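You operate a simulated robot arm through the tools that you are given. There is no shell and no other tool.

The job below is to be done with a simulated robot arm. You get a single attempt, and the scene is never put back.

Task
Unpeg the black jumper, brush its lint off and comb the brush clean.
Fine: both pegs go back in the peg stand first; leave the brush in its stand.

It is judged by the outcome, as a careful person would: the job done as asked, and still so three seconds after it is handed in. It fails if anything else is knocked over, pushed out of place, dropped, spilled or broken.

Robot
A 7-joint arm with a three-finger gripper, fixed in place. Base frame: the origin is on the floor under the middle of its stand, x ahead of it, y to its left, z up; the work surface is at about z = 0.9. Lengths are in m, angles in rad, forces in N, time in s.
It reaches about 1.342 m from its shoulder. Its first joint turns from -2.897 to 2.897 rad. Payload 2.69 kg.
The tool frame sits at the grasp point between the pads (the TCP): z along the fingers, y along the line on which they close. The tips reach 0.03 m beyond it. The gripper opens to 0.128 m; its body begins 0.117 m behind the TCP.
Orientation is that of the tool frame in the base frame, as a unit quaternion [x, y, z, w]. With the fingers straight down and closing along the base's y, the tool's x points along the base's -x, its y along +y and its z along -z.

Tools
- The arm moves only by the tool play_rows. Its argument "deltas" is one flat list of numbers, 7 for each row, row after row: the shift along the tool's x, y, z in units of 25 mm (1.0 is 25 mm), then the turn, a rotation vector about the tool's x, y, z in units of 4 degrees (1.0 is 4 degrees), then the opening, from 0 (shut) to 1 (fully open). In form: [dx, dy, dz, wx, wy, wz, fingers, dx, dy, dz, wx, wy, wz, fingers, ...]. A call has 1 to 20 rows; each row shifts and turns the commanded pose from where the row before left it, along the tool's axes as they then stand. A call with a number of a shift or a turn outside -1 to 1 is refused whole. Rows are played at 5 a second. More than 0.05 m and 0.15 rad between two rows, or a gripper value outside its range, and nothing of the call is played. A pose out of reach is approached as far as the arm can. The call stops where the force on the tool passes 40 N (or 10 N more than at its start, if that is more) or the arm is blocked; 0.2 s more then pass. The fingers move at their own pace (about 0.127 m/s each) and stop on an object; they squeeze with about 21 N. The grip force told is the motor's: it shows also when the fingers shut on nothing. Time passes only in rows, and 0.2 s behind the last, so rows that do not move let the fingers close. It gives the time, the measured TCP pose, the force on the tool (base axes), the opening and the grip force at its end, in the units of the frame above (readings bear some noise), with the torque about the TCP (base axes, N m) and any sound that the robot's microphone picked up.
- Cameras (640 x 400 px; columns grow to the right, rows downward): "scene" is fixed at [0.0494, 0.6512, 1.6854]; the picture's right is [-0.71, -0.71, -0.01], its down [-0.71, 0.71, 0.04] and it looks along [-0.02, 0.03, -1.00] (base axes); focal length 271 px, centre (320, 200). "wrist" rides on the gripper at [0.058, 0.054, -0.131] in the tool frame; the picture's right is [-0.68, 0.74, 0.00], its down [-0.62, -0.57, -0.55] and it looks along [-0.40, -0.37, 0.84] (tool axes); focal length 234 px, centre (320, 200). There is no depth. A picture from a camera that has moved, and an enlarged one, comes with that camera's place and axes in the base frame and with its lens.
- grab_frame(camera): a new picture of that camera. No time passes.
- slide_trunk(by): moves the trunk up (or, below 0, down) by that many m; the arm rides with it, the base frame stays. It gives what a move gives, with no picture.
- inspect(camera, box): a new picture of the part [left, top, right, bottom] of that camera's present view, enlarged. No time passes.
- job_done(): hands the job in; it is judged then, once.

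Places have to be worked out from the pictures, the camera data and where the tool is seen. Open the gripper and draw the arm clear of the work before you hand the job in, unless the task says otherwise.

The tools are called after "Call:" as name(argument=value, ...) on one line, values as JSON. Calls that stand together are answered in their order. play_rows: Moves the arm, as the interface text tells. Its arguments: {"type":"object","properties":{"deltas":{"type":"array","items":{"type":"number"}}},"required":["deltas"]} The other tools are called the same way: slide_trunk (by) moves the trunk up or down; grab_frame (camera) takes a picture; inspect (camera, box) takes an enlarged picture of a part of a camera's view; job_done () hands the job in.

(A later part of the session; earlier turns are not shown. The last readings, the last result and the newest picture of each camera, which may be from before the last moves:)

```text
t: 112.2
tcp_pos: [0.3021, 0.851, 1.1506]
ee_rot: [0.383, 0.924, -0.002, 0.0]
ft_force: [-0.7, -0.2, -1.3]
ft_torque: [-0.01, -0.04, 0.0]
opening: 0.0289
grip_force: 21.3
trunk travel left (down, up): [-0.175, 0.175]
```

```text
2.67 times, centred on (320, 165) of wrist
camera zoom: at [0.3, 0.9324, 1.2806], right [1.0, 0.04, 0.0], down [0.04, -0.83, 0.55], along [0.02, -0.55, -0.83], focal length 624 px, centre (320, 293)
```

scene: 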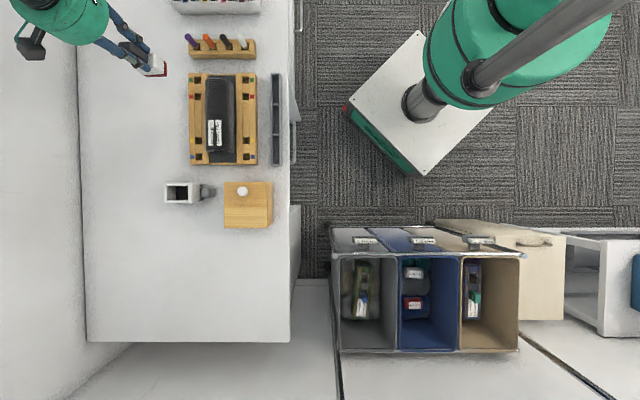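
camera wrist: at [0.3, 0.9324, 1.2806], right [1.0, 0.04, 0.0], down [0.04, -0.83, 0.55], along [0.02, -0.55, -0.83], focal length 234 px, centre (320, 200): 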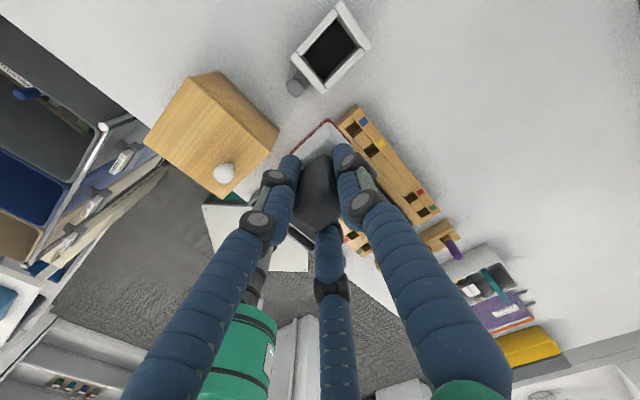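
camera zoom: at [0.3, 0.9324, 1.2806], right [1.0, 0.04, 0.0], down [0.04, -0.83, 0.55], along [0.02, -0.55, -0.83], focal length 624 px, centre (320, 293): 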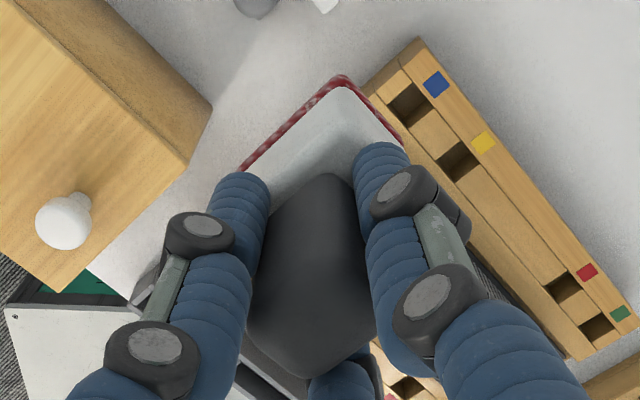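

The brush sits practically as before in the grip (perhaps 1–2 mm higher). I move back over the stand by dead reckoning and lower to just above the rim.

Call:
play_rows(deltas=[0.61, 0.79, 0, 0, 0, 0, 0, 0.61, 0.79, 0, 0, 0, 0, 0, 0.609, 0.789, 0, 0, 0, 0, 0, 0, 0, 0.7, 0, 0, 0, 0, 0, 0, 0.8, 0, 0, 0, 0, 0, 0, 0.8, 0, 0, 0, 0, 0, 0, 0.8, 0, 0, 0, 0, 0, 0, 0, 0, 0, 0, 0])

Call:
inspect(camera="wrist", box=[240, 90, 400, 240])

Call:
inspect(camera="scene", box=[130, 165, 230, 225])

```text
t: 114.0
tcp_pos: [0.3115, 0.9245, 1.0731]
ee_rot: [0.383, 0.924, -0.002, 0.0]
ft_force: [-0.5, -0.4, -1.2]
ft_torque: [0.02, 0.03, 0.01]
opening: 0.029
grip_force: 21.4
trunk travel left (down, up): [-0.175, 0.175]
```

```text
2.67 times, centred on (320, 165) of wrist
camera zoom: at [0.3096, 1.0047, 1.2032], right [1.0, 0.04, 0.0], down [0.04, -0.83, 0.55], along [0.02, -0.55, -0.83], focal length 624 px, centre (320, 293)
```

zoom: 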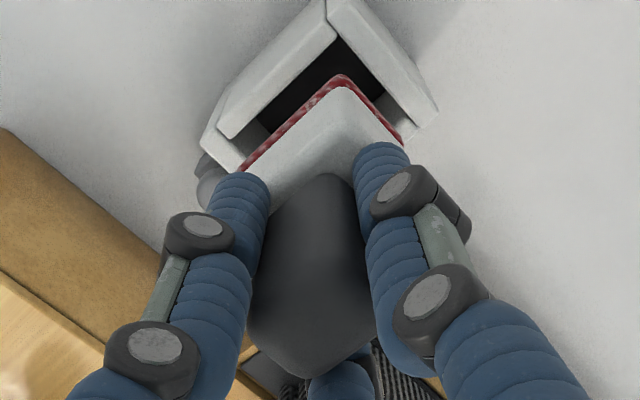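

```text
6.40 times, centred on (180, 195) of scene
camera zoom: at [0.0494, 0.6512, 1.6854], right [-0.71, -0.71, -0.01], down [-0.71, 0.71, 0.04], along [-0.02, 0.03, -1.0], focal length 1735 px, centre (1216, 232)
```

zoom: 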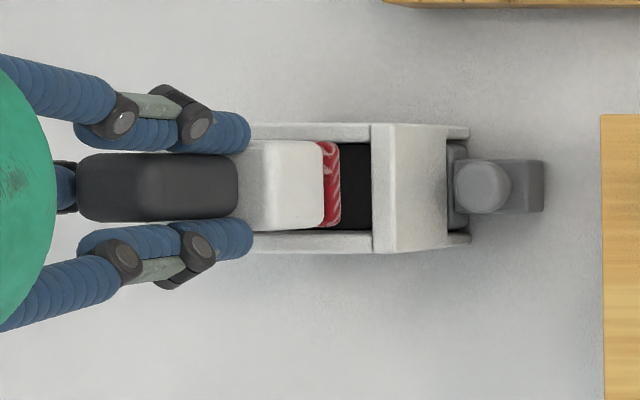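

Alignment looks good (about 2–3 mm margin on the sides); the nap carries streaks of lint. I lower slowly into the pocket, watching the force.

Call:
play_rows(deltas=[0, 0, 0.4, 0, 0, 0, 0, 0, 0, 0.4, 0, 0, 0, 0, 0, 0, 0.3, 0, 0, 0, 0])

Call:
inspect(camera="wrist", box=[270, 90, 380, 180])

Call:
inspect(camera="scene", box=[150, 165, 230, 225])

```text
t: 114.8
tcp_pos: [0.3121, 0.9251, 1.0458]
ee_rot: [0.383, 0.924, -0.002, 0.0]
ft_force: [0.6, 0.2, -1.3]
ft_torque: [-0.01, -0.02, 0.01]
opening: 0.029
grip_force: 21.2
trunk travel left (down, up): [-0.175, 0.175]
```

```text
4.44 times, centred on (325, 135) of wrist
camera zoom: at [0.3091, 1.0055, 1.1761], right [1.0, 0.04, 0.0], down [0.04, -0.83, 0.55], along [0.02, -0.55, -0.83], focal length 1041 px, centre (298, 489)
```

zoom: 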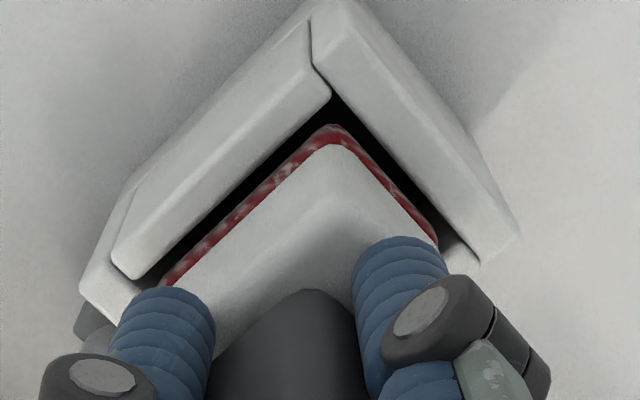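

```text
6.67 times, centred on (190, 195) of scene
camera zoom: at [0.0494, 0.6512, 1.6854], right [-0.71, -0.71, -0.01], down [-0.71, 0.71, 0.04], along [-0.02, 0.03, -1.0], focal length 1807 px, centre (1187, 233)
```

zoom: 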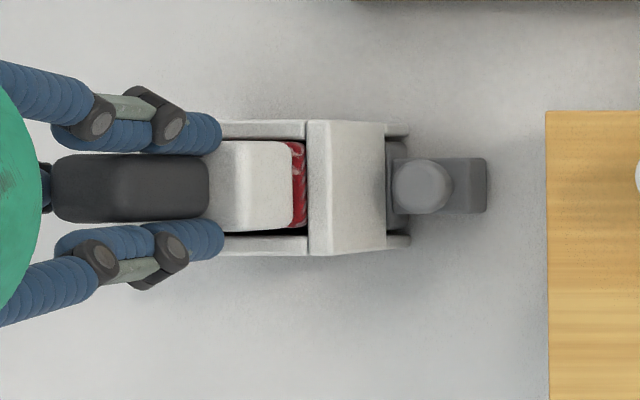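

The pad is at rim level with clearance all round and no force. I continue down in 5 mm steps.

Call:
play_rows(deltas=[0, 0, 0.2, 0, 0, 0, 0, 0, 0, 0.2, 0, 0, 0, 0, 0, 0, 0.2, 0, 0, 0, 0])

Call:
play_rows(deltas=[0, 0, 0.2, 0, 0, 0, 0, 0, 0, 0.2, 0, 0, 0, 0, 0, 0, 0.1, 0, 0, 0, 0])

```text
t: 115.6
tcp_pos: [0.3119, 0.9248, 1.0318]
ee_rot: [0.384, 0.923, -0.002, -0.001]
ft_force: [-0.7, 0.1, -0.8]
ft_torque: [-0.03, -0.02, 0.02]
opening: 0.0289
grip_force: 21.1
trunk travel left (down, up): [-0.175, 0.175]
```

```text
t: 116.4
tcp_pos: [0.3117, 0.9253, 1.0171]
ee_rot: [0.384, 0.924, -0.002, 0.0]
ft_force: [0.0, -0.5, -1.6]
ft_torque: [0.02, 0.0, 0.04]
opening: 0.0286
grip_force: 21.6
trunk travel left (down, up): [-0.175, 0.175]
```

Still free. A few last small steps to seat it.

Call:
play_rows(deltas=[0, 0, 0.1, 0, 0, 0, 0, 0, 0, 0.1, 0, 0, 0, 0, 0, 0, 0.05, 0, 0, 0, 0])

Call:
play_rows(deltas=[0, 0, 0.05, 0, 0, 0, 0, 0, 0, 0.04, 0, 0, 0, 0, 0, 0, 0, 0, 0, 0, 0])

```text
t: 117.2
tcp_pos: [0.3116, 0.9263, 1.0122]
ee_rot: [0.383, 0.924, -0.001, 0.0]
ft_force: [-0.5, -0.3, -1.5]
ft_torque: [0.04, 0.02, -0.04]
opening: 0.0287
grip_force: 21.2
trunk travel left (down, up): [-0.175, 0.175]
```

```text
t: 118.0
tcp_pos: [0.3124, 0.9261, 1.0099]
ee_rot: [0.384, 0.923, -0.002, 0.0]
ft_force: [0.3, -0.1, -1.6]
ft_torque: [0.01, 0.03, 0.02]
opening: 0.0288
grip_force: 20.7
trunk travel left (down, up): [-0.175, 0.175]
```

No seat contact yet (brush a little higher in grip). I lower another 1.5 mm at a time.

Call:
play_rows(deltas=[0, 0, 0.06, 0, 0, 0, 0, 0, 0, 0, 0, 0, 0, 0])

Call:
play_rows(deltas=[0, 0, 0.05, 0, 0, 0, 0, 0, 0, 0, 0, 0, 0, 0])

```text
t: 118.6
tcp_pos: [0.3125, 0.9251, 1.0085]
ee_rot: [0.383, 0.924, -0.001, 0.0]
ft_force: [-0.3, -0.1, -1.0]
ft_torque: [0.0, 0.0, 0.0]
opening: 0.0288
grip_force: 21.3
trunk travel left (down, up): [-0.175, 0.175]
```

```text
t: 119.2
tcp_pos: [0.3123, 0.926, 1.0077]
ee_rot: [0.382, 0.924, -0.001, 0.0]
ft_force: [-0.1, -0.8, 3.3]
ft_torque: [0.0, -0.03, -0.04]
opening: 0.0288
grip_force: 21.2
trunk travel left (down, up): [-0.175, 0.175]
```

Seated now (about 5 N). I release the handle and check that the brush sits properly.

Call:
play_rows(deltas=[0, 0, 0, 0, 0, 0, 0.25, 0, 0, 0, 0, 0, 0, 0.35, 0, 0, 0, 0, 0, 0, 0.45, 0, 0, 0, 0, 0, 0, 0.45])

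Call:
inspect(camera="wrist", box=[240, 90, 400, 240])

Call:
inspect(camera="scene", box=[150, 165, 230, 225])

```text
t: 120.2
tcp_pos: [0.3116, 0.9255, 1.0065]
ee_rot: [0.383, 0.924, -0.001, 0.0]
ft_force: [0.2, 0.6, -0.3]
ft_torque: [0.0, 0.02, 0.0]
opening: 0.0579
grip_force: 0.0
trunk travel left (down, up): [-0.175, 0.175]
```

```text
2.67 times, centred on (320, 165) of wrist
camera zoom: at [0.3096, 1.0056, 1.1368], right [1.0, 0.04, 0.0], down [0.04, -0.83, 0.55], along [0.02, -0.55, -0.83], focal length 624 px, centre (320, 293)
```

zoom: 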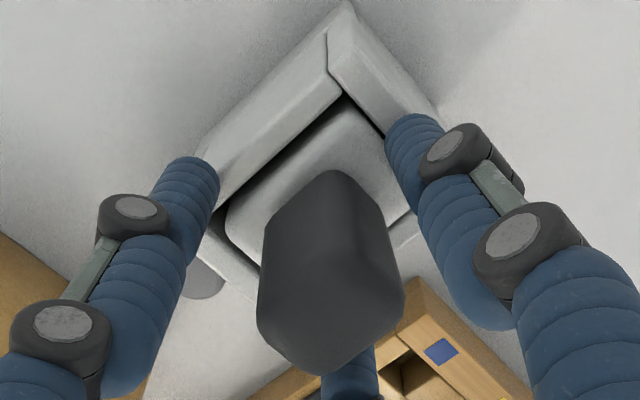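

```text
6.67 times, centred on (190, 195) of scene
camera zoom: at [0.0494, 0.6512, 1.6854], right [-0.71, -0.71, -0.01], down [-0.71, 0.71, 0.04], along [-0.02, 0.03, -1.0], focal length 1807 px, centre (1187, 233)
```

zoom: 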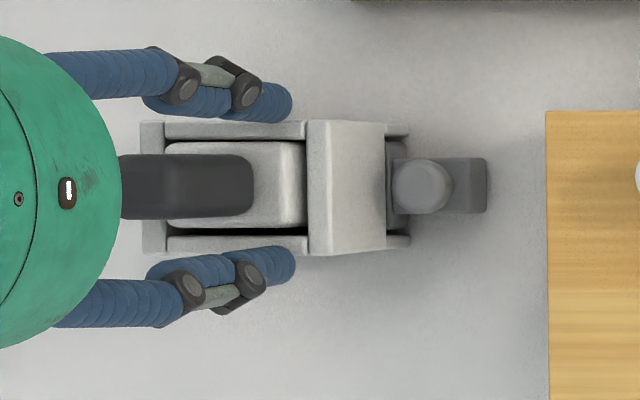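

The brush is back in its stand. I raise the hand straight up and then turn −90° so that the camera can see the comb slide on the stand's front side.

Call:
play_rows(deltas=[0, 0, -0.4, 0, 0, 0, 0.45, 0, 0, -0.8, 0, 0, 0, 0.45, 0, 0, -0.9, 0, 0, 0, 0.45, 0, 0, -0.9, 0, 0, 0, 0.45, 0, 0, -0.9, 0, 0, 0, 0.45, 0, 0, -0.9, 0, 0, 0, 0.45, 0, 0, -0.9, 0, 0, 0, 0.45])

Call:
play_rows(deltas=[0, 0, 0, 0, 0, -1, 0.3, 0, 0, 0, 0, 0, -1, 0.3, 0, 0, 0, 0, 0, -1, 0.3, 0, 0, 0, 0, 0, -1, 0.3, 0, 0, 0, 0, 0, -1, 0.3, 0, 0, 0, 0, 0, -1, 0.3, 0, 0, 0, 0, 0, -1, 0.3, 0, 0, 0, 0, 0, -1, 0.3, 0, 0, 0, 0, 0, -1, 0.3, 0, 0, 0, 0, 0, -1, 0.3, 0, 0, 0, 0, 0, -1, 0.3, 0, 0, 0, 0, 0, -1, 0.3, 0, 0, 0, 0, 0, -1, 0.3, 0, 0, 0, 0, 0, -1, 0.3, 0, 0, 0, 0, 0, -1, 0.3, 0, 0, 0, 0, 0, -1, 0.3, 0, 0, 0, 0, 0, -1, 0.3, 0, 0, 0, 0, 0, -1, 0.3, 0, 0, 0, 0, 0, -1, 0.3, 0, 0, 0, 0, 0, -1, 0.3])

Call:
play_rows(deltas=[0, 0, 0, 0, 0, -1, 0.3, 0, 0, 0, 0, 0, -1, 0.3, 0, 0, 0, 0, 0, -0.5, 0.3, 0.8, 0, 0, 0, 0, 0, 0.3, 0.8, 0, 0, 0, 0, 0, 0.3, 0.8, 0, 0, 0, 0, 0, 0.3, 0, 0, 0, 0, 0, 0, 0.3])

Call:
grab_frame(camera="wrist")

Call:
inspect(camera="wrist", box=[260, 80, 400, 190])

```text
t: 121.8
tcp_pos: [0.3135, 0.9261, 1.1504]
ee_rot: [0.383, 0.924, -0.001, -0.001]
ft_force: [-1.0, -0.2, 1.2]
ft_torque: [0.01, 0.01, 0.01]
opening: 0.0577
grip_force: 0.1
trunk travel left (down, up): [-0.175, 0.175]
```

```text
t: 126.0
tcp_pos: [0.3123, 0.9249, 1.1495]
ee_rot: [-0.301, 0.954, -0.001, -0.002]
ft_force: [0.2, -0.2, -0.6]
ft_torque: [-0.02, -0.01, 0.0]
opening: 0.0383
grip_force: 0.0
trunk travel left (down, up): [-0.175, 0.175]
```

```text
t: 127.6
tcp_pos: [0.2702, 0.8836, 1.1511]
ee_rot: [-0.383, 0.924, 0.0, -0.001]
ft_force: [0.0, -0.4, 0.6]
ft_torque: [0.0, 0.01, -0.01]
opening: 0.0386
grip_force: 0.0
trunk travel left (down, up): [-0.175, 0.175]
```

```text
taken
camera wrist: at [0.1907, 0.8812, 1.2804], right [-0.04, 1.0, 0.0], down [0.84, 0.04, 0.55], along [0.55, 0.02, -0.84], focal length 234 px, centre (320, 200)
```

wrist: 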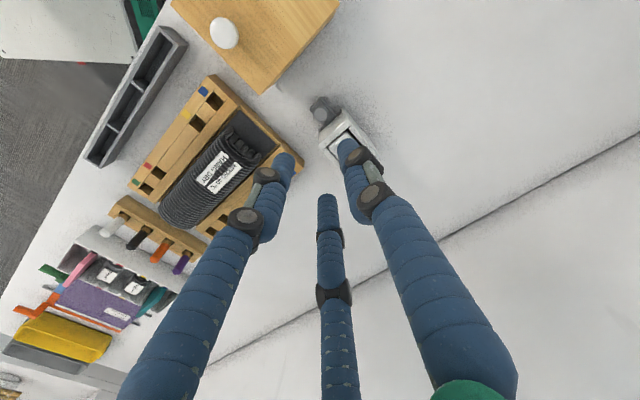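

```text
3.64 times, centred on (330, 135) of wrist
camera zoom: at [0.1907, 0.8812, 1.2804], right [-0.04, 1.0, 0.0], down [0.84, 0.04, 0.55], along [0.55, 0.02, -0.84], focal length 852 px, centre (284, 436)
```

zoom: 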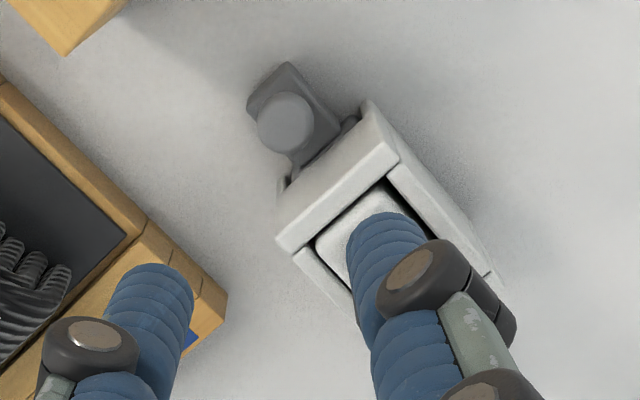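

I zoom in further on the slide and knob.

Call:
inspect(camera="wrist", box=[295, 80, 365, 140])

Call:
inspect(camera="scene", box=[185, 175, 235, 215])

```text
6.67 times, centred on (330, 110) of wrist
camera zoom: at [0.1907, 0.8812, 1.2804], right [-0.04, 1.0, 0.0], down [0.84, 0.04, 0.55], along [0.55, 0.02, -0.84], focal length 1561 px, centre (253, 800)
```

zoom: 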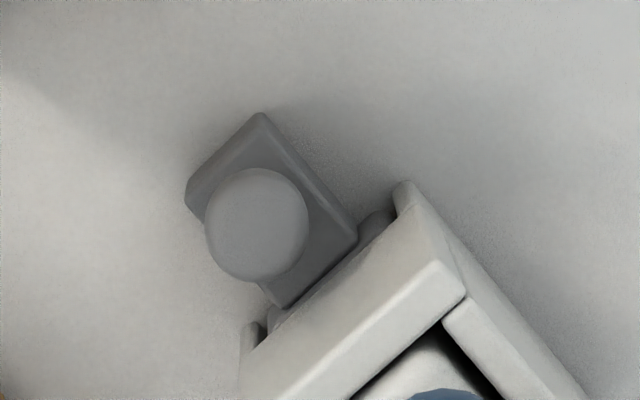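

```text
10.00 times, centred on (210, 195) of scene
camera zoom: at [0.0494, 0.6512, 1.6854], right [-0.71, -0.71, -0.01], down [-0.71, 0.71, 0.04], along [-0.02, 0.03, -1.0], focal length 2711 px, centre (1420, 250)
```

zoom: 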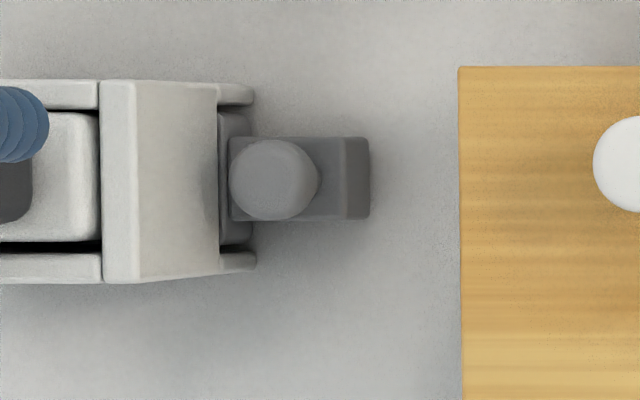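

The slide is a plate under the front wall with a tab and mushroom knob (top ≈ z 0.943 at about (0.270, 0.884)); it can only be drawn outward along +p, with the wooden block about 38 mm beyond the tab. I turn another −90° so the open side of the hand faces the stand wall.

Call:
play_rows(deltas=[0, 0, 0, 0, 0, -1, 0.3, 0, 0, 0, 0, 0, -1, 0.3, 0, 0, 0, 0, 0, -1, 0.3, 0, 0, 0, 0, 0, -1, 0.3, 0, 0, 0, 0, 0, -1, 0.3, 0, 0, 0, 0, 0, -1, 0.3, 0, 0, 0, 0, 0, -1, 0.3, 0, 0, 0, 0, 0, -1, 0.3, 0, 0, 0, 0, 0, -1, 0.3, 0, 0, 0, 0, 0, -1, 0.3, 0, 0, 0, 0, 0, -1, 0.3, 0, 0, 0, 0, 0, -1, 0.3, 0, 0, 0, 0, 0, -1, 0.3, 0, 0, 0, 0, 0, -1, 0.3, 0, 0, 0, 0, 0, -1, 0.3, 0, 0, 0, 0, 0, -1, 0.3, 0, 0, 0, 0, 0, -1, 0.3, 0, 0, 0, 0, 0, -1, 0.3, 0, 0, 0, 0, 0, -1, 0.3, 0, 0, 0, 0, 0, -1, 0.3])

Call:
play_rows(deltas=[0, 0, 0, 0, 0, -1, 0.3, 0, 0, 0, 0, 0, -1, 0.3, 0, 0, 0, 0, 0, -0.5, 0.3, 0, 0, 0, 0, 0, 0, 0.3])

Call:
grab_frame(camera="wrist")

Call:
inspect(camera="wrist", box=[270, 80, 370, 160])

Call:
grab_frame(camera="scene")

```text
t: 131.8
tcp_pos: [0.2702, 0.8828, 1.1496]
ee_rot: [0.887, -0.462, 0.0, 0.003]
ft_force: [0.9, 0.5, 0.4]
ft_torque: [-0.02, 0.0, 0.0]
opening: 0.0387
grip_force: 0.0
trunk travel left (down, up): [-0.175, 0.175]
```

```text
t: 132.8
tcp_pos: [0.2701, 0.8831, 1.1498]
ee_rot: [0.924, -0.382, 0.0, 0.002]
ft_force: [0.1, 0.1, -1.0]
ft_torque: [0.0, -0.03, -0.01]
opening: 0.0385
grip_force: 0.1
trunk travel left (down, up): [-0.175, 0.175]
```

```text
taken
camera wrist: at [0.2739, 0.8043, 1.2806], right [-1.0, -0.04, 0.0], down [-0.03, 0.84, 0.55], along [-0.02, 0.55, -0.84], focal length 234 px, centre (320, 200)
```

wrist: 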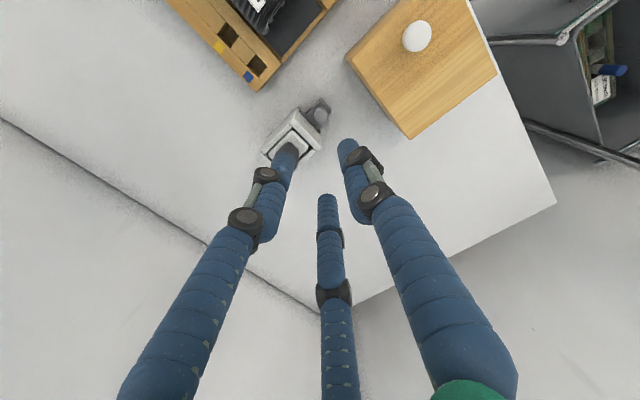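

```text
5.00 times, centred on (320, 120) of wrist
camera zoom: at [0.2739, 0.8043, 1.2806], right [-1.0, -0.04, 0.0], down [-0.03, 0.84, 0.55], along [-0.02, 0.55, -0.84], focal length 1171 px, centre (320, 600)
```

zoom: 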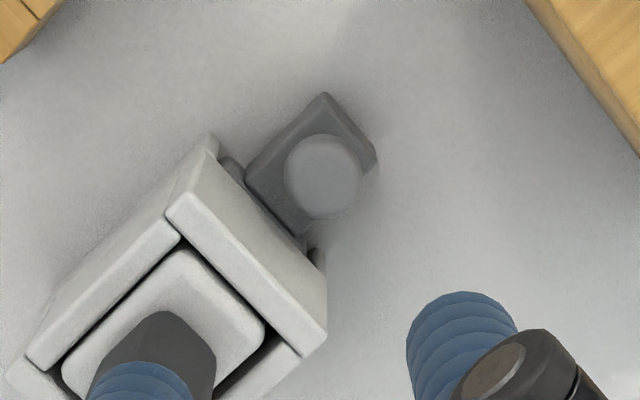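

```text
taken
```

scene: 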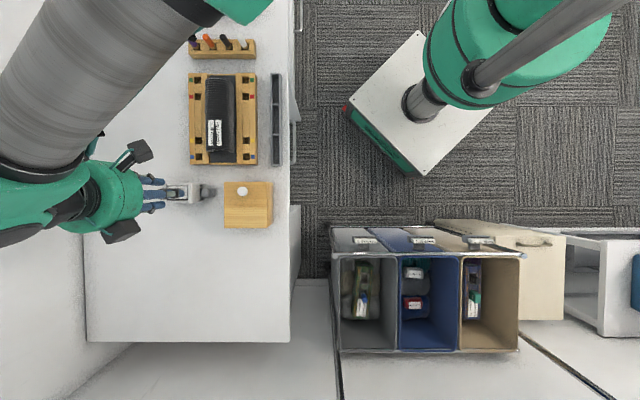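

The knob (about 21 mm across, top z≈0.943, tab top ≈0.911) is under the tool within 2 mm. With the thumb outward and the open side toward the wall, I descend partway and verify.

Call:
play_rows(deltas=[-0.07, 0.06, 0.8, 0, 0, 0, 0.25, 0, 0, 0.8, 0, 0, 0, 0.25, 0, 0, 0.8, 0, 0, 0, 0.25, 0, 0, 0.8, 0, 0, 0, 0.25, 0, 0, 0.8, 0, 0, 0, 0.25, 0, 0, 0.8, 0, 0, 0, 0.25, 0, 0, 0.8, 0, 0, 0, 0.25, 0, 0, 0.4, 0, 0, 0, 0.25, 0, 0, 0, 0, 0, 0, 0.25])

Call:
grab_frame(camera="wrist")

Call:
inspect(camera="wrist", box=[250, 90, 390, 210])

Call:
inspect(camera="scene", box=[160, 165, 260, 225])

```text
t: 134.8
tcp_pos: [0.2673, 0.8813, 1.0012]
ee_rot: [0.923, -0.384, 0.0, 0.001]
ft_force: [0.0, 0.1, -0.2]
ft_torque: [0.01, 0.0, 0.03]
opening: 0.0321
grip_force: 0.1
trunk travel left (down, up): [-0.175, 0.175]
```

```text
taken
camera wrist: at [0.2709, 0.8036, 1.1315], right [-1.0, -0.04, 0.0], down [-0.03, 0.84, 0.55], along [-0.02, 0.55, -0.84], focal length 234 px, centre (320, 200)
```

wrist: 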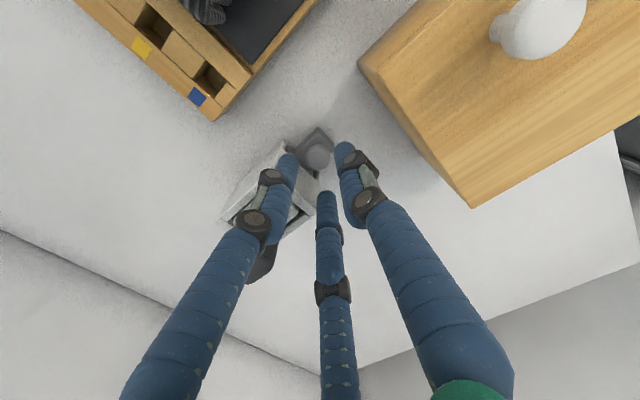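

```text
3.33 times, centred on (320, 150) of wrist
camera zoom: at [0.2709, 0.8036, 1.1315], right [-1.0, -0.04, 0.0], down [-0.03, 0.84, 0.55], along [-0.02, 0.55, -0.84], focal length 781 px, centre (320, 367)
```

zoom: 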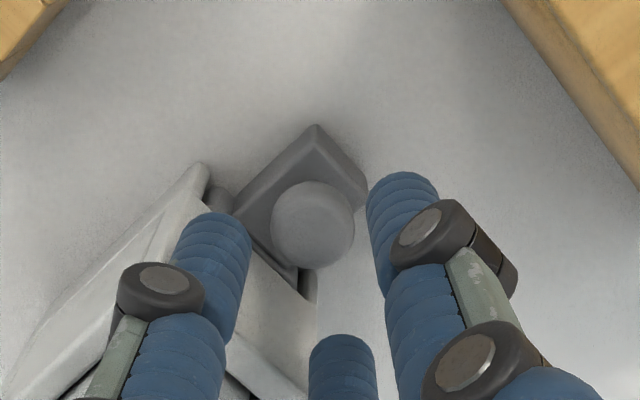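

```text
6.40 times, centred on (210, 195) of scene
camera zoom: at [0.0494, 0.6512, 1.6854], right [-0.71, -0.71, -0.01], down [-0.71, 0.71, 0.04], along [-0.02, 0.03, -1.0], focal length 1735 px, centre (1024, 232)
```

zoom: 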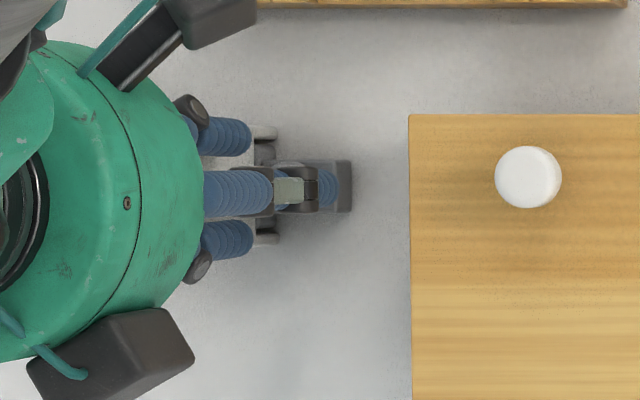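

Centered over the knob. I lower to about z 0.955 first, checking the force, before closing.

Call:
play_rows(deltas=[0, 0, 0.6, 0, 0, 0, 0.25, 0, 0, 0.6, 0, 0, 0, 0.25, 0, 0, 0.5, 0, 0, 0, 0.25, 0, 0, 0, 0, 0, 0, 0.25])

Call:
inspect(camera="wrist", box=[250, 90, 390, 210])

```text
t: 135.8
tcp_pos: [0.2673, 0.8831, 0.9579]
ee_rot: [0.923, -0.384, 0.0, 0.001]
ft_force: [0.0, -0.2, 0.9]
ft_torque: [0.01, 0.02, 0.03]
opening: 0.0321
grip_force: 0.1
trunk travel left (down, up): [-0.175, 0.175]
```

```text
3.33 times, centred on (320, 150) of wrist
camera zoom: at [0.2708, 0.8044, 1.0879], right [-1.0, -0.04, 0.0], down [-0.03, 0.84, 0.55], along [-0.02, 0.55, -0.84], focal length 781 px, centre (320, 367)
```

zoom: 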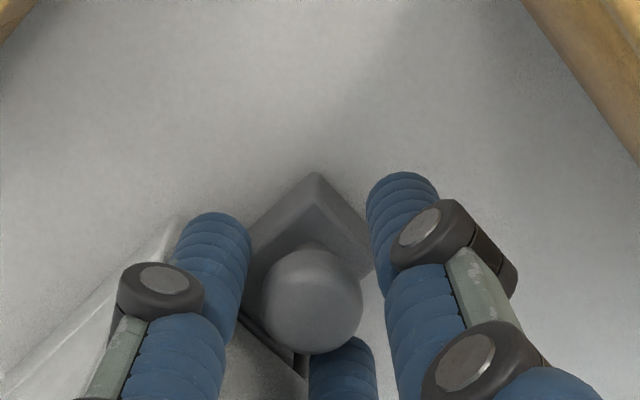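

Clear so far. I lower another 8 mm and close on the knob.

Call:
play_rows(deltas=[0, 0, 0.16, 0, 0, 0, 0.25, 0, 0, 0.16, 0, 0, 0, 0.25, 0, 0, 0, 0, 0, 0, 0.25])

Call:
play_rows(deltas=[0, 0, 0, 0, 0, 0, 0.15, 0, 0, 0, 0, 0, 0, 0, 0, 0, 0, 0, 0, 0, 0, 0, 0, 0, 0, 0, 0, 0, 0, 0, 0, 0, 0, 0, 0])

Call:
inspect(camera="wrist", box=[250, 90, 390, 210])

Call:
inspect(camera="scene", box=[160, 165, 260, 225])

```text
t: 136.6
tcp_pos: [0.2664, 0.8832, 0.9492]
ee_rot: [0.923, -0.384, 0.0, 0.002]
ft_force: [0.0, 0.0, -0.6]
ft_torque: [-0.03, -0.01, -0.02]
opening: 0.0319
grip_force: 0.1
trunk travel left (down, up): [-0.175, 0.175]
```

```text
t: 137.8
tcp_pos: [0.2676, 0.8825, 0.9488]
ee_rot: [0.924, -0.382, -0.001, 0.001]
ft_force: [-1.7, 1.7, -1.6]
ft_torque: [0.05, 0.09, 0.03]
opening: 0.0287
grip_force: 21.3
trunk travel left (down, up): [-0.175, 0.175]
```

```text
3.33 times, centred on (320, 150) of wrist
camera zoom: at [0.2712, 0.804, 1.08], right [-1.0, -0.04, 0.0], down [-0.03, 0.84, 0.55], along [-0.02, 0.55, -0.84], focal length 781 px, centre (320, 367)
```

zoom: 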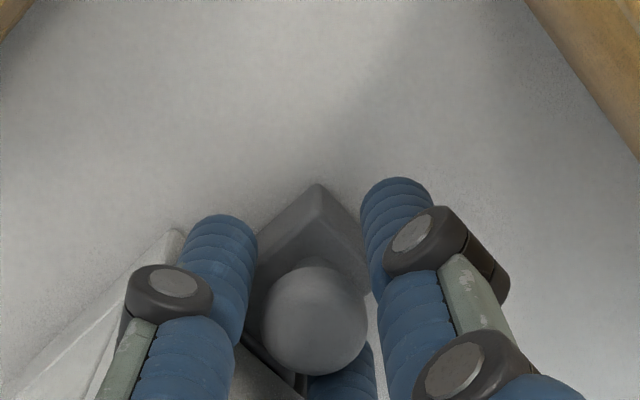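

```text
6.40 times, centred on (210, 195) of scene
camera zoom: at [0.0494, 0.6512, 1.6854], right [-0.71, -0.71, -0.01], down [-0.71, 0.71, 0.04], along [-0.02, 0.03, -1.0], focal length 1735 px, centre (1024, 232)
```

zoom: 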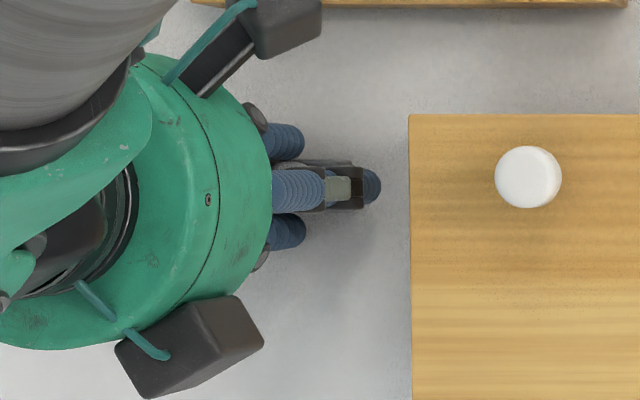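

The knob is held (opening 0.0287, 21 N) and the thumb has about 35 mm to the block. I pull gently along +p (tool +y) in 5 mm steps.

Call:
play_rows(deltas=[0, 0.2, 0, 0, 0, 0, 0, 0, 0.2, 0, 0, 0, 0, 0, 0, 0, 0, 0, 0, 0, 0])

Call:
inspect(camera="wrist", box=[250, 90, 390, 210])

Call:
inspect(camera="scene", box=[160, 165, 260, 225])

```text
t: 138.6
tcp_pos: [0.2603, 0.8756, 0.9491]
ee_rot: [0.924, -0.384, 0.0, 0.001]
ft_force: [-0.3, -1.0, 5.3]
ft_torque: [-0.03, 0.01, -0.01]
opening: 0.0292
grip_force: 21.0
trunk travel left (down, up): [-0.175, 0.175]
```

```text
3.33 times, centred on (320, 150) of wrist
camera zoom: at [0.2642, 0.797, 1.0799], right [-1.0, -0.04, 0.0], down [-0.03, 0.84, 0.55], along [-0.02, 0.55, -0.84], focal length 781 px, centre (320, 367)
```

zoom: 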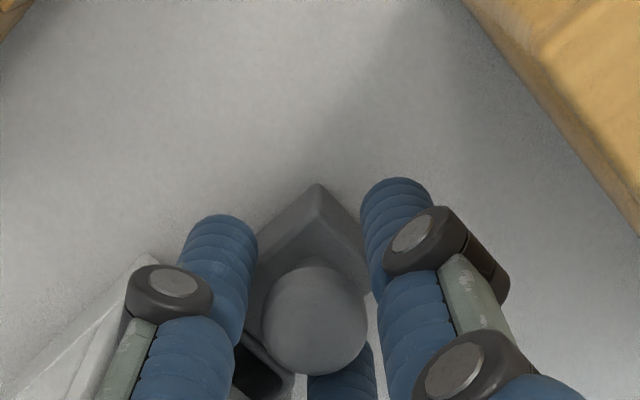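

```text
6.40 times, centred on (210, 195) of scene
camera zoom: at [0.0494, 0.6512, 1.6854], right [-0.71, -0.71, -0.01], down [-0.71, 0.71, 0.04], along [-0.02, 0.03, -1.0], focal length 1735 px, centre (1024, 232)
```

zoom: 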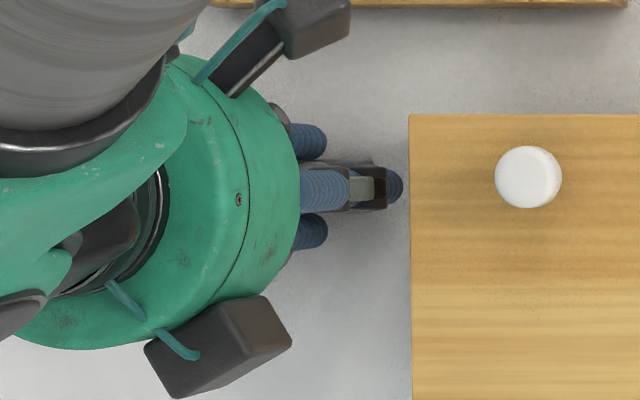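

The slide comes out easily with the hand, the stand staying put. I pull another 10 mm.

Call:
play_rows(deltas=[0, 0.2, 0, 0, 0, 0, 0, 0, 0.2, 0, 0, 0, 0, 0, 0, 0, 0, 0, 0, 0, 0])

Call:
inspect(camera="wrist", box=[230, 90, 390, 240])

Call:
inspect(camera="scene", box=[160, 165, 260, 225])

```text
t: 139.4
tcp_pos: [0.2525, 0.8692, 0.9497]
ee_rot: [0.923, -0.384, 0.0, 0.001]
ft_force: [-1.8, 1.6, 5.4]
ft_torque: [0.17, -0.08, -0.01]
opening: 0.0288
grip_force: 21.5
trunk travel left (down, up): [-0.175, 0.175]
```

```text
2.67 times, centred on (310, 165) of wrist
camera zoom: at [0.2577, 0.7904, 1.0799], right [-1.0, -0.04, 0.0], down [-0.03, 0.84, 0.55], along [-0.02, 0.55, -0.84], focal length 624 px, centre (347, 293)
```

zoom: 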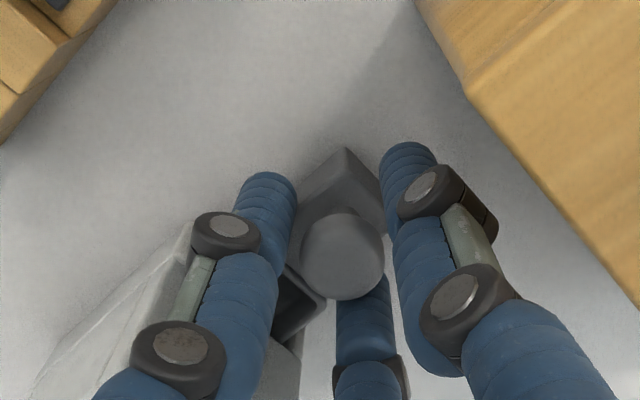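

```text
6.40 times, centred on (210, 195) of scene
camera zoom: at [0.0494, 0.6512, 1.6854], right [-0.71, -0.71, -0.01], down [-0.71, 0.71, 0.04], along [-0.02, 0.03, -1.0], focal length 1735 px, centre (1024, 232)
```

zoom: 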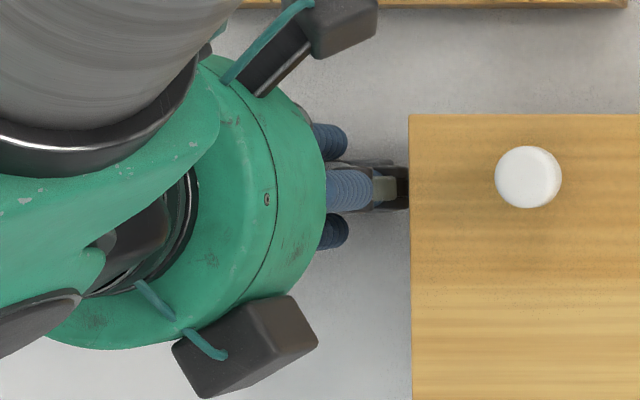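

The slide is a little comb drawer; it is now out 20 mm. I check the gap between the thumb and the wooden block before going on.

Call:
inspect(camera="wrist", box=[300, 90, 420, 190])

Call:
inspect(camera="scene", box=[205, 175, 245, 205])

Call:
grab_frame(camera="wrist")

```text
4.00 times, centred on (360, 140) of wrist
camera zoom: at [0.2577, 0.7904, 1.0799], right [-1.0, -0.04, 0.0], down [-0.03, 0.84, 0.55], along [-0.02, 0.55, -0.84], focal length 937 px, centre (160, 440)
```

zoom: 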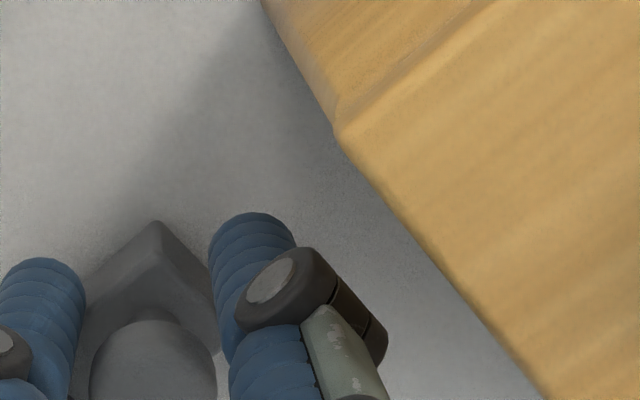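

```text
13.33 times, centred on (225, 190) of scene
camera zoom: at [0.0494, 0.6512, 1.6854], right [-0.71, -0.71, -0.01], down [-0.71, 0.71, 0.04], along [-0.02, 0.03, -1.0], focal length 3614 px, centre (1587, 333)
```

zoom: 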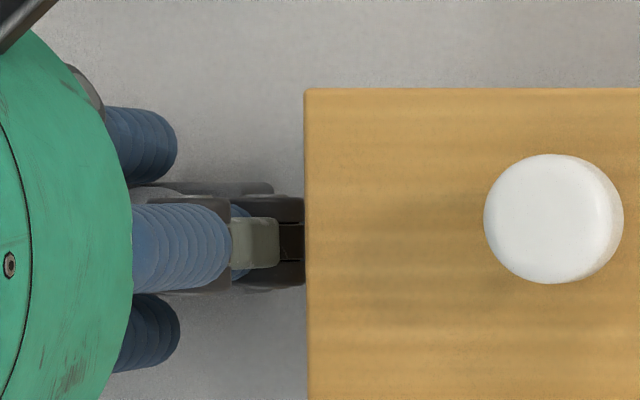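

```text
taken
camera wrist: at [0.2577, 0.7904, 1.0799], right [-1.0, -0.04, 0.0], down [-0.03, 0.84, 0.55], along [-0.02, 0.55, -0.84], focal length 234 px, centre (320, 200)
```

wrist: 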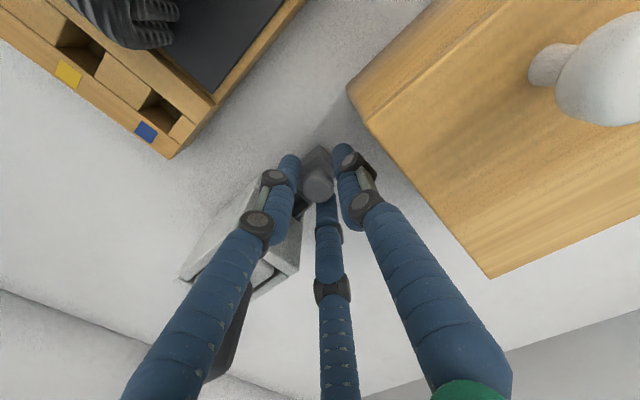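

The thumb still has about 11 mm to the block. I pull 6 mm more, watching the force for an end stop.

Call:
play_rows(deltas=[0, 0.12, 0, 0, 0, 0, 0, 0, 0.12, 0, 0, 0, 0, 0, 0, 0, 0, 0, 0, 0, 0])

Call:
inspect(camera="wrist", box=[230, 90, 390, 240])

```text
t: 140.2
tcp_pos: [0.2495, 0.8653, 0.9496]
ee_rot: [0.924, -0.383, -0.001, 0.001]
ft_force: [-2.6, 3.3, 3.8]
ft_torque: [0.1, 0.06, 0.02]
opening: 0.0291
grip_force: 20.8
trunk travel left (down, up): [-0.175, 0.175]
```

```text
2.67 times, centred on (310, 165) of wrist
camera zoom: at [0.2531, 0.7859, 1.08], right [-1.0, -0.04, 0.0], down [-0.03, 0.84, 0.55], along [-0.02, 0.55, -0.84], focal length 624 px, centre (347, 293)
```

zoom: 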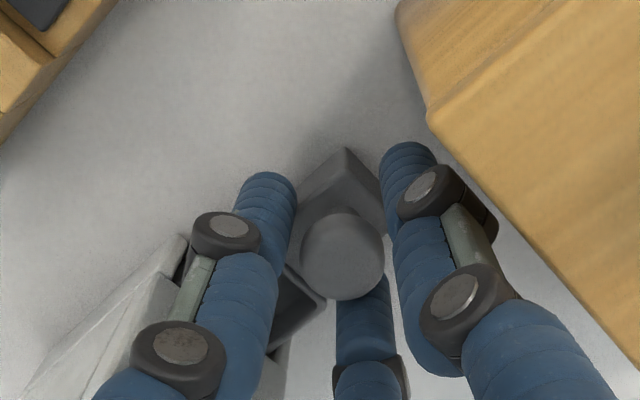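

No end stop yet at 26 mm, but the thumb is near the block, so I need to regrasp. I look closely at the drawer behind the knob first.

Call:
inspect(camera="wrist", box=[270, 130, 350, 220])

Call:
inspect(camera="scene", box=[160, 165, 260, 225])

```text
4.44 times, centred on (310, 175) of wrist
camera zoom: at [0.2531, 0.7859, 1.08], right [-1.0, -0.04, 0.0], down [-0.03, 0.84, 0.55], along [-0.02, 0.55, -0.84], focal length 1041 px, centre (364, 311)
```

zoom: 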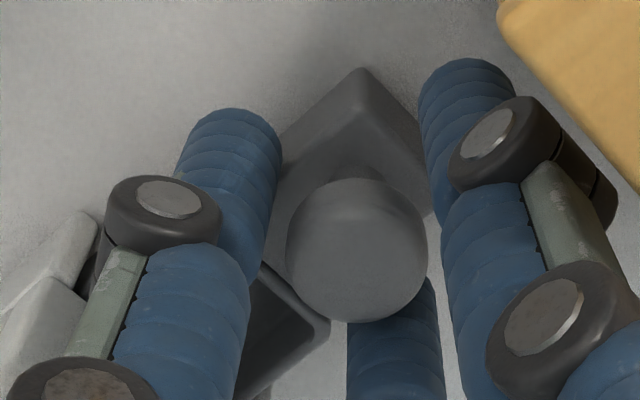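

```text
6.40 times, centred on (210, 195) of scene
camera zoom: at [0.0494, 0.6512, 1.6854], right [-0.71, -0.71, -0.01], down [-0.71, 0.71, 0.04], along [-0.02, 0.03, -1.0], focal length 1735 px, centre (1024, 232)
```

zoom: 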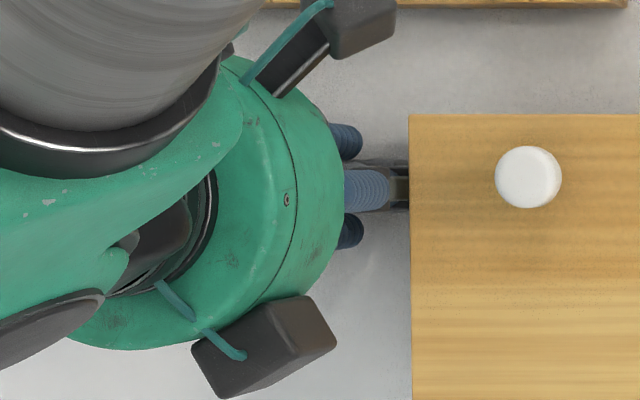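

I push the slide back 6 mm for finger room, open slightly, and rise straight up to look at the drawer and plan the second grip.

Call:
play_rows(deltas=[0, -0.12, 0, 0, 0, 0, 0, 0, -0.12, 0, 0, 0, 0, 0, 0, 0, 0, 0, 0, 0, 0, 0, 0, 0, 0, 0, 0, 0.26, 0, 0, 0, 0, 0, 0, 0.27, 0, 0, 0, 0, 0, 0, 0.27])

Call:
play_rows(deltas=[0, 0, -0.3, 0, 0, 0, 0.27, 0, 0, -0.6, 0, 0, 0, 0.27, 0, 0, -0.8, 0, 0, 0, 0.27, 0, 0, -0.9, 0, 0, 0, 0.27, 0, 0, -0.9, 0, 0, 0, 0.27, 0, 0, -0.9, 0, 0, 0, 0.27, 0, 0, -0.9, 0, 0, 0, 0.27, 0, 0, -0.9, 0, 0, 0, 0.27, 0, 0, -0.9, 0, 0, 0, 0.27, 0, 0, -0.9, 0, 0, 0, 0.27])

Call:
grab_frame(camera="wrist")

Call:
inspect(camera="wrist", box=[260, 70, 380, 170])

Call:
inspect(camera="scene", box=[150, 165, 250, 225])

```text
t: 141.6
tcp_pos: [0.2532, 0.8699, 0.949]
ee_rot: [0.923, -0.384, 0.0, 0.002]
ft_force: [0.2, 0.2, 0.1]
ft_torque: [-0.01, 0.02, -0.02]
opening: 0.0346
grip_force: 0.0
trunk travel left (down, up): [-0.175, 0.175]
```

```text
t: 143.8
tcp_pos: [0.2549, 0.8687, 1.1502]
ee_rot: [0.924, -0.384, 0.0, 0.002]
ft_force: [-0.9, 0.1, -0.1]
ft_torque: [0.0, -0.03, -0.02]
opening: 0.0343
grip_force: 0.0
trunk travel left (down, up): [-0.175, 0.175]
```

```text
taken
camera wrist: at [0.2587, 0.7891, 1.2807], right [-1.0, -0.04, 0.0], down [-0.03, 0.84, 0.55], along [-0.02, 0.55, -0.84], focal length 234 px, centre (320, 200)
```

wrist: 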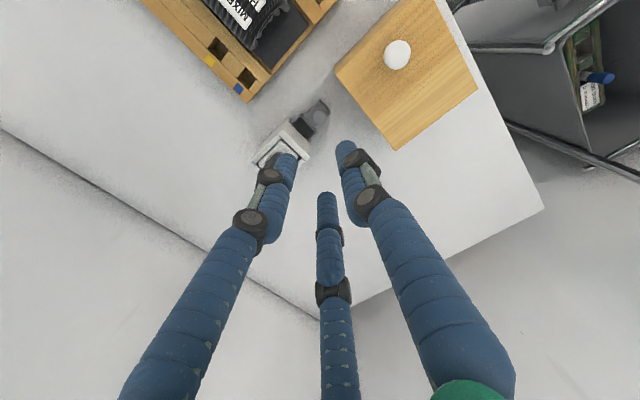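

```text
4.00 times, centred on (320, 120) of wrist
camera zoom: at [0.2587, 0.7891, 1.2807], right [-1.0, -0.04, 0.0], down [-0.03, 0.84, 0.55], along [-0.02, 0.55, -0.84], focal length 937 px, centre (320, 520)
```

zoom: 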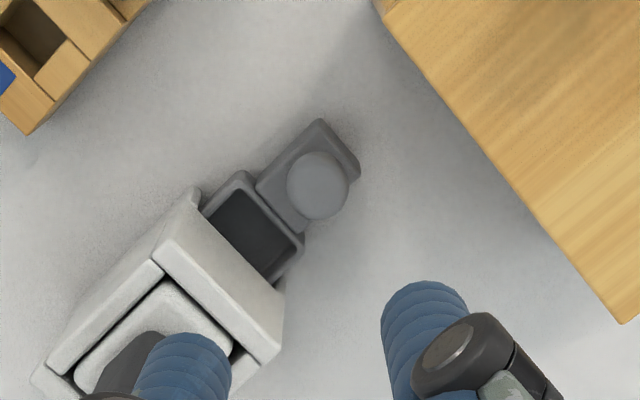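

```text
6.40 times, centred on (200, 195) of scene
camera zoom: at [0.0494, 0.6512, 1.6854], right [-0.71, -0.71, -0.01], down [-0.71, 0.71, 0.04], along [-0.02, 0.03, -1.0], focal length 1735 px, centre (1088, 232)
```

zoom: 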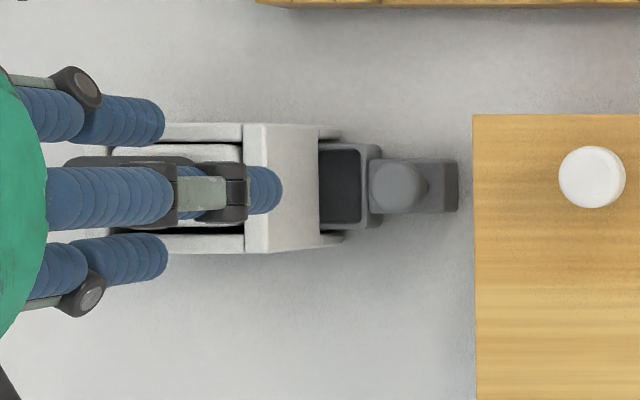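

The slide turns out to be a small drawer with a dark tray, now drawn out about 20 mm. I move the hand aside along +q to get an unobstructed look at the brush, stand and drawer.

Call:
play_rows(deltas=[-0.9, 0, 0, 0, 0, 0, 0.3, -0.9, 0, 0, 0, 0, 0, 0.3, -0.9, 0, 0, 0, 0, 0, 0.3, -0.9, 0, 0, 0, 0, 0, 0.3, -0.9, 0, 0, 0, 0, 0, 0.3, 0, 0, 0, 0, 0, 0, 0.3])

Call:
grab_frame(camera="wrist")

Call:
inspect(camera="scene", box=[155, 170, 235, 215])

Call:
inspect(camera="scene", box=[195, 175, 235, 210])

```text
t: 145.2
tcp_pos: [0.1727, 0.9479, 1.1485]
ee_rot: [0.923, -0.384, 0.0, 0.001]
ft_force: [-0.5, 0.5, -0.1]
ft_torque: [-0.05, -0.05, 0.02]
opening: 0.0384
grip_force: 0.0
trunk travel left (down, up): [-0.175, 0.175]
```

```text
taken
camera wrist: at [0.1773, 0.8701, 1.2785], right [-1.0, -0.04, 0.0], down [-0.03, 0.84, 0.55], along [-0.02, 0.55, -0.84], focal length 234 px, centre (320, 200)
```

wrist: 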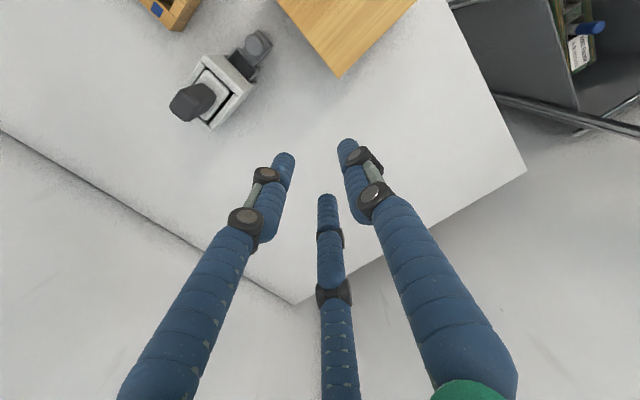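

```text
8.00 times, centred on (195, 192) of scene
camera zoom: at [0.0494, 0.6512, 1.6854], right [-0.71, -0.71, -0.01], down [-0.71, 0.71, 0.04], along [-0.02, 0.03, -1.0], focal length 2169 px, centre (1320, 260)
```

zoom: 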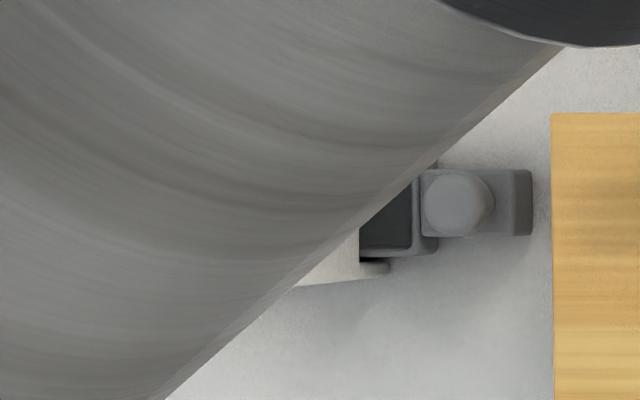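

```text
11.43 times, centred on (215, 192) of scene
camera zoom: at [0.0494, 0.6512, 1.6854], right [-0.71, -0.71, -0.01], down [-0.71, 0.71, 0.04], along [-0.02, 0.03, -1.0], focal length 3098 px, centre (1520, 286)
```

zoom: 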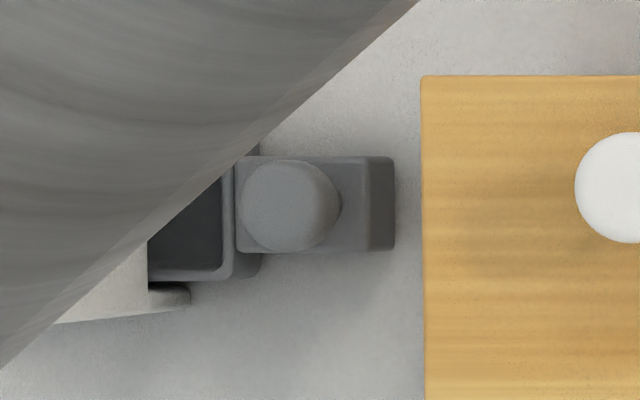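

The wrist camera has a clear view of the stand from here; I enlarge it.

Call:
inspect(camera="wrist", box=[160, 20, 280, 130])

Call:
inspect(camera="wrist", box=[220, 20, 280, 80])

```text
3.64 times, centred on (220, 75) of wrist
camera zoom: at [0.1773, 0.8701, 1.2785], right [-1.0, -0.04, 0.0], down [-0.03, 0.84, 0.55], along [-0.02, 0.55, -0.84], focal length 852 px, centre (684, 654)
```

zoom: 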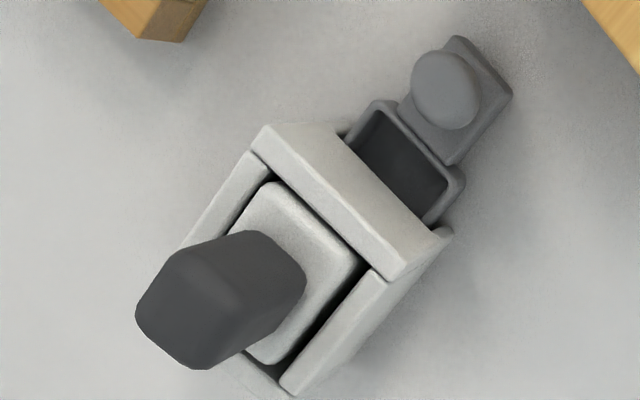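

```text
6.67 times, centred on (250, 50) of wrist
camera zoom: at [0.1773, 0.8701, 1.2785], right [-1.0, -0.04, 0.0], down [-0.03, 0.84, 0.55], along [-0.02, 0.55, -0.84], focal length 1561 px, centre (787, 1200)
```

zoom: 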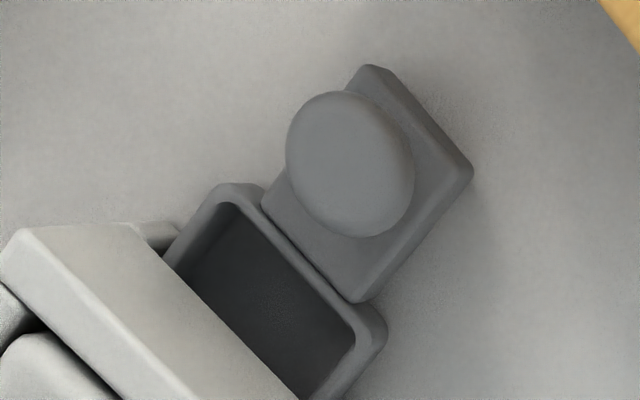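

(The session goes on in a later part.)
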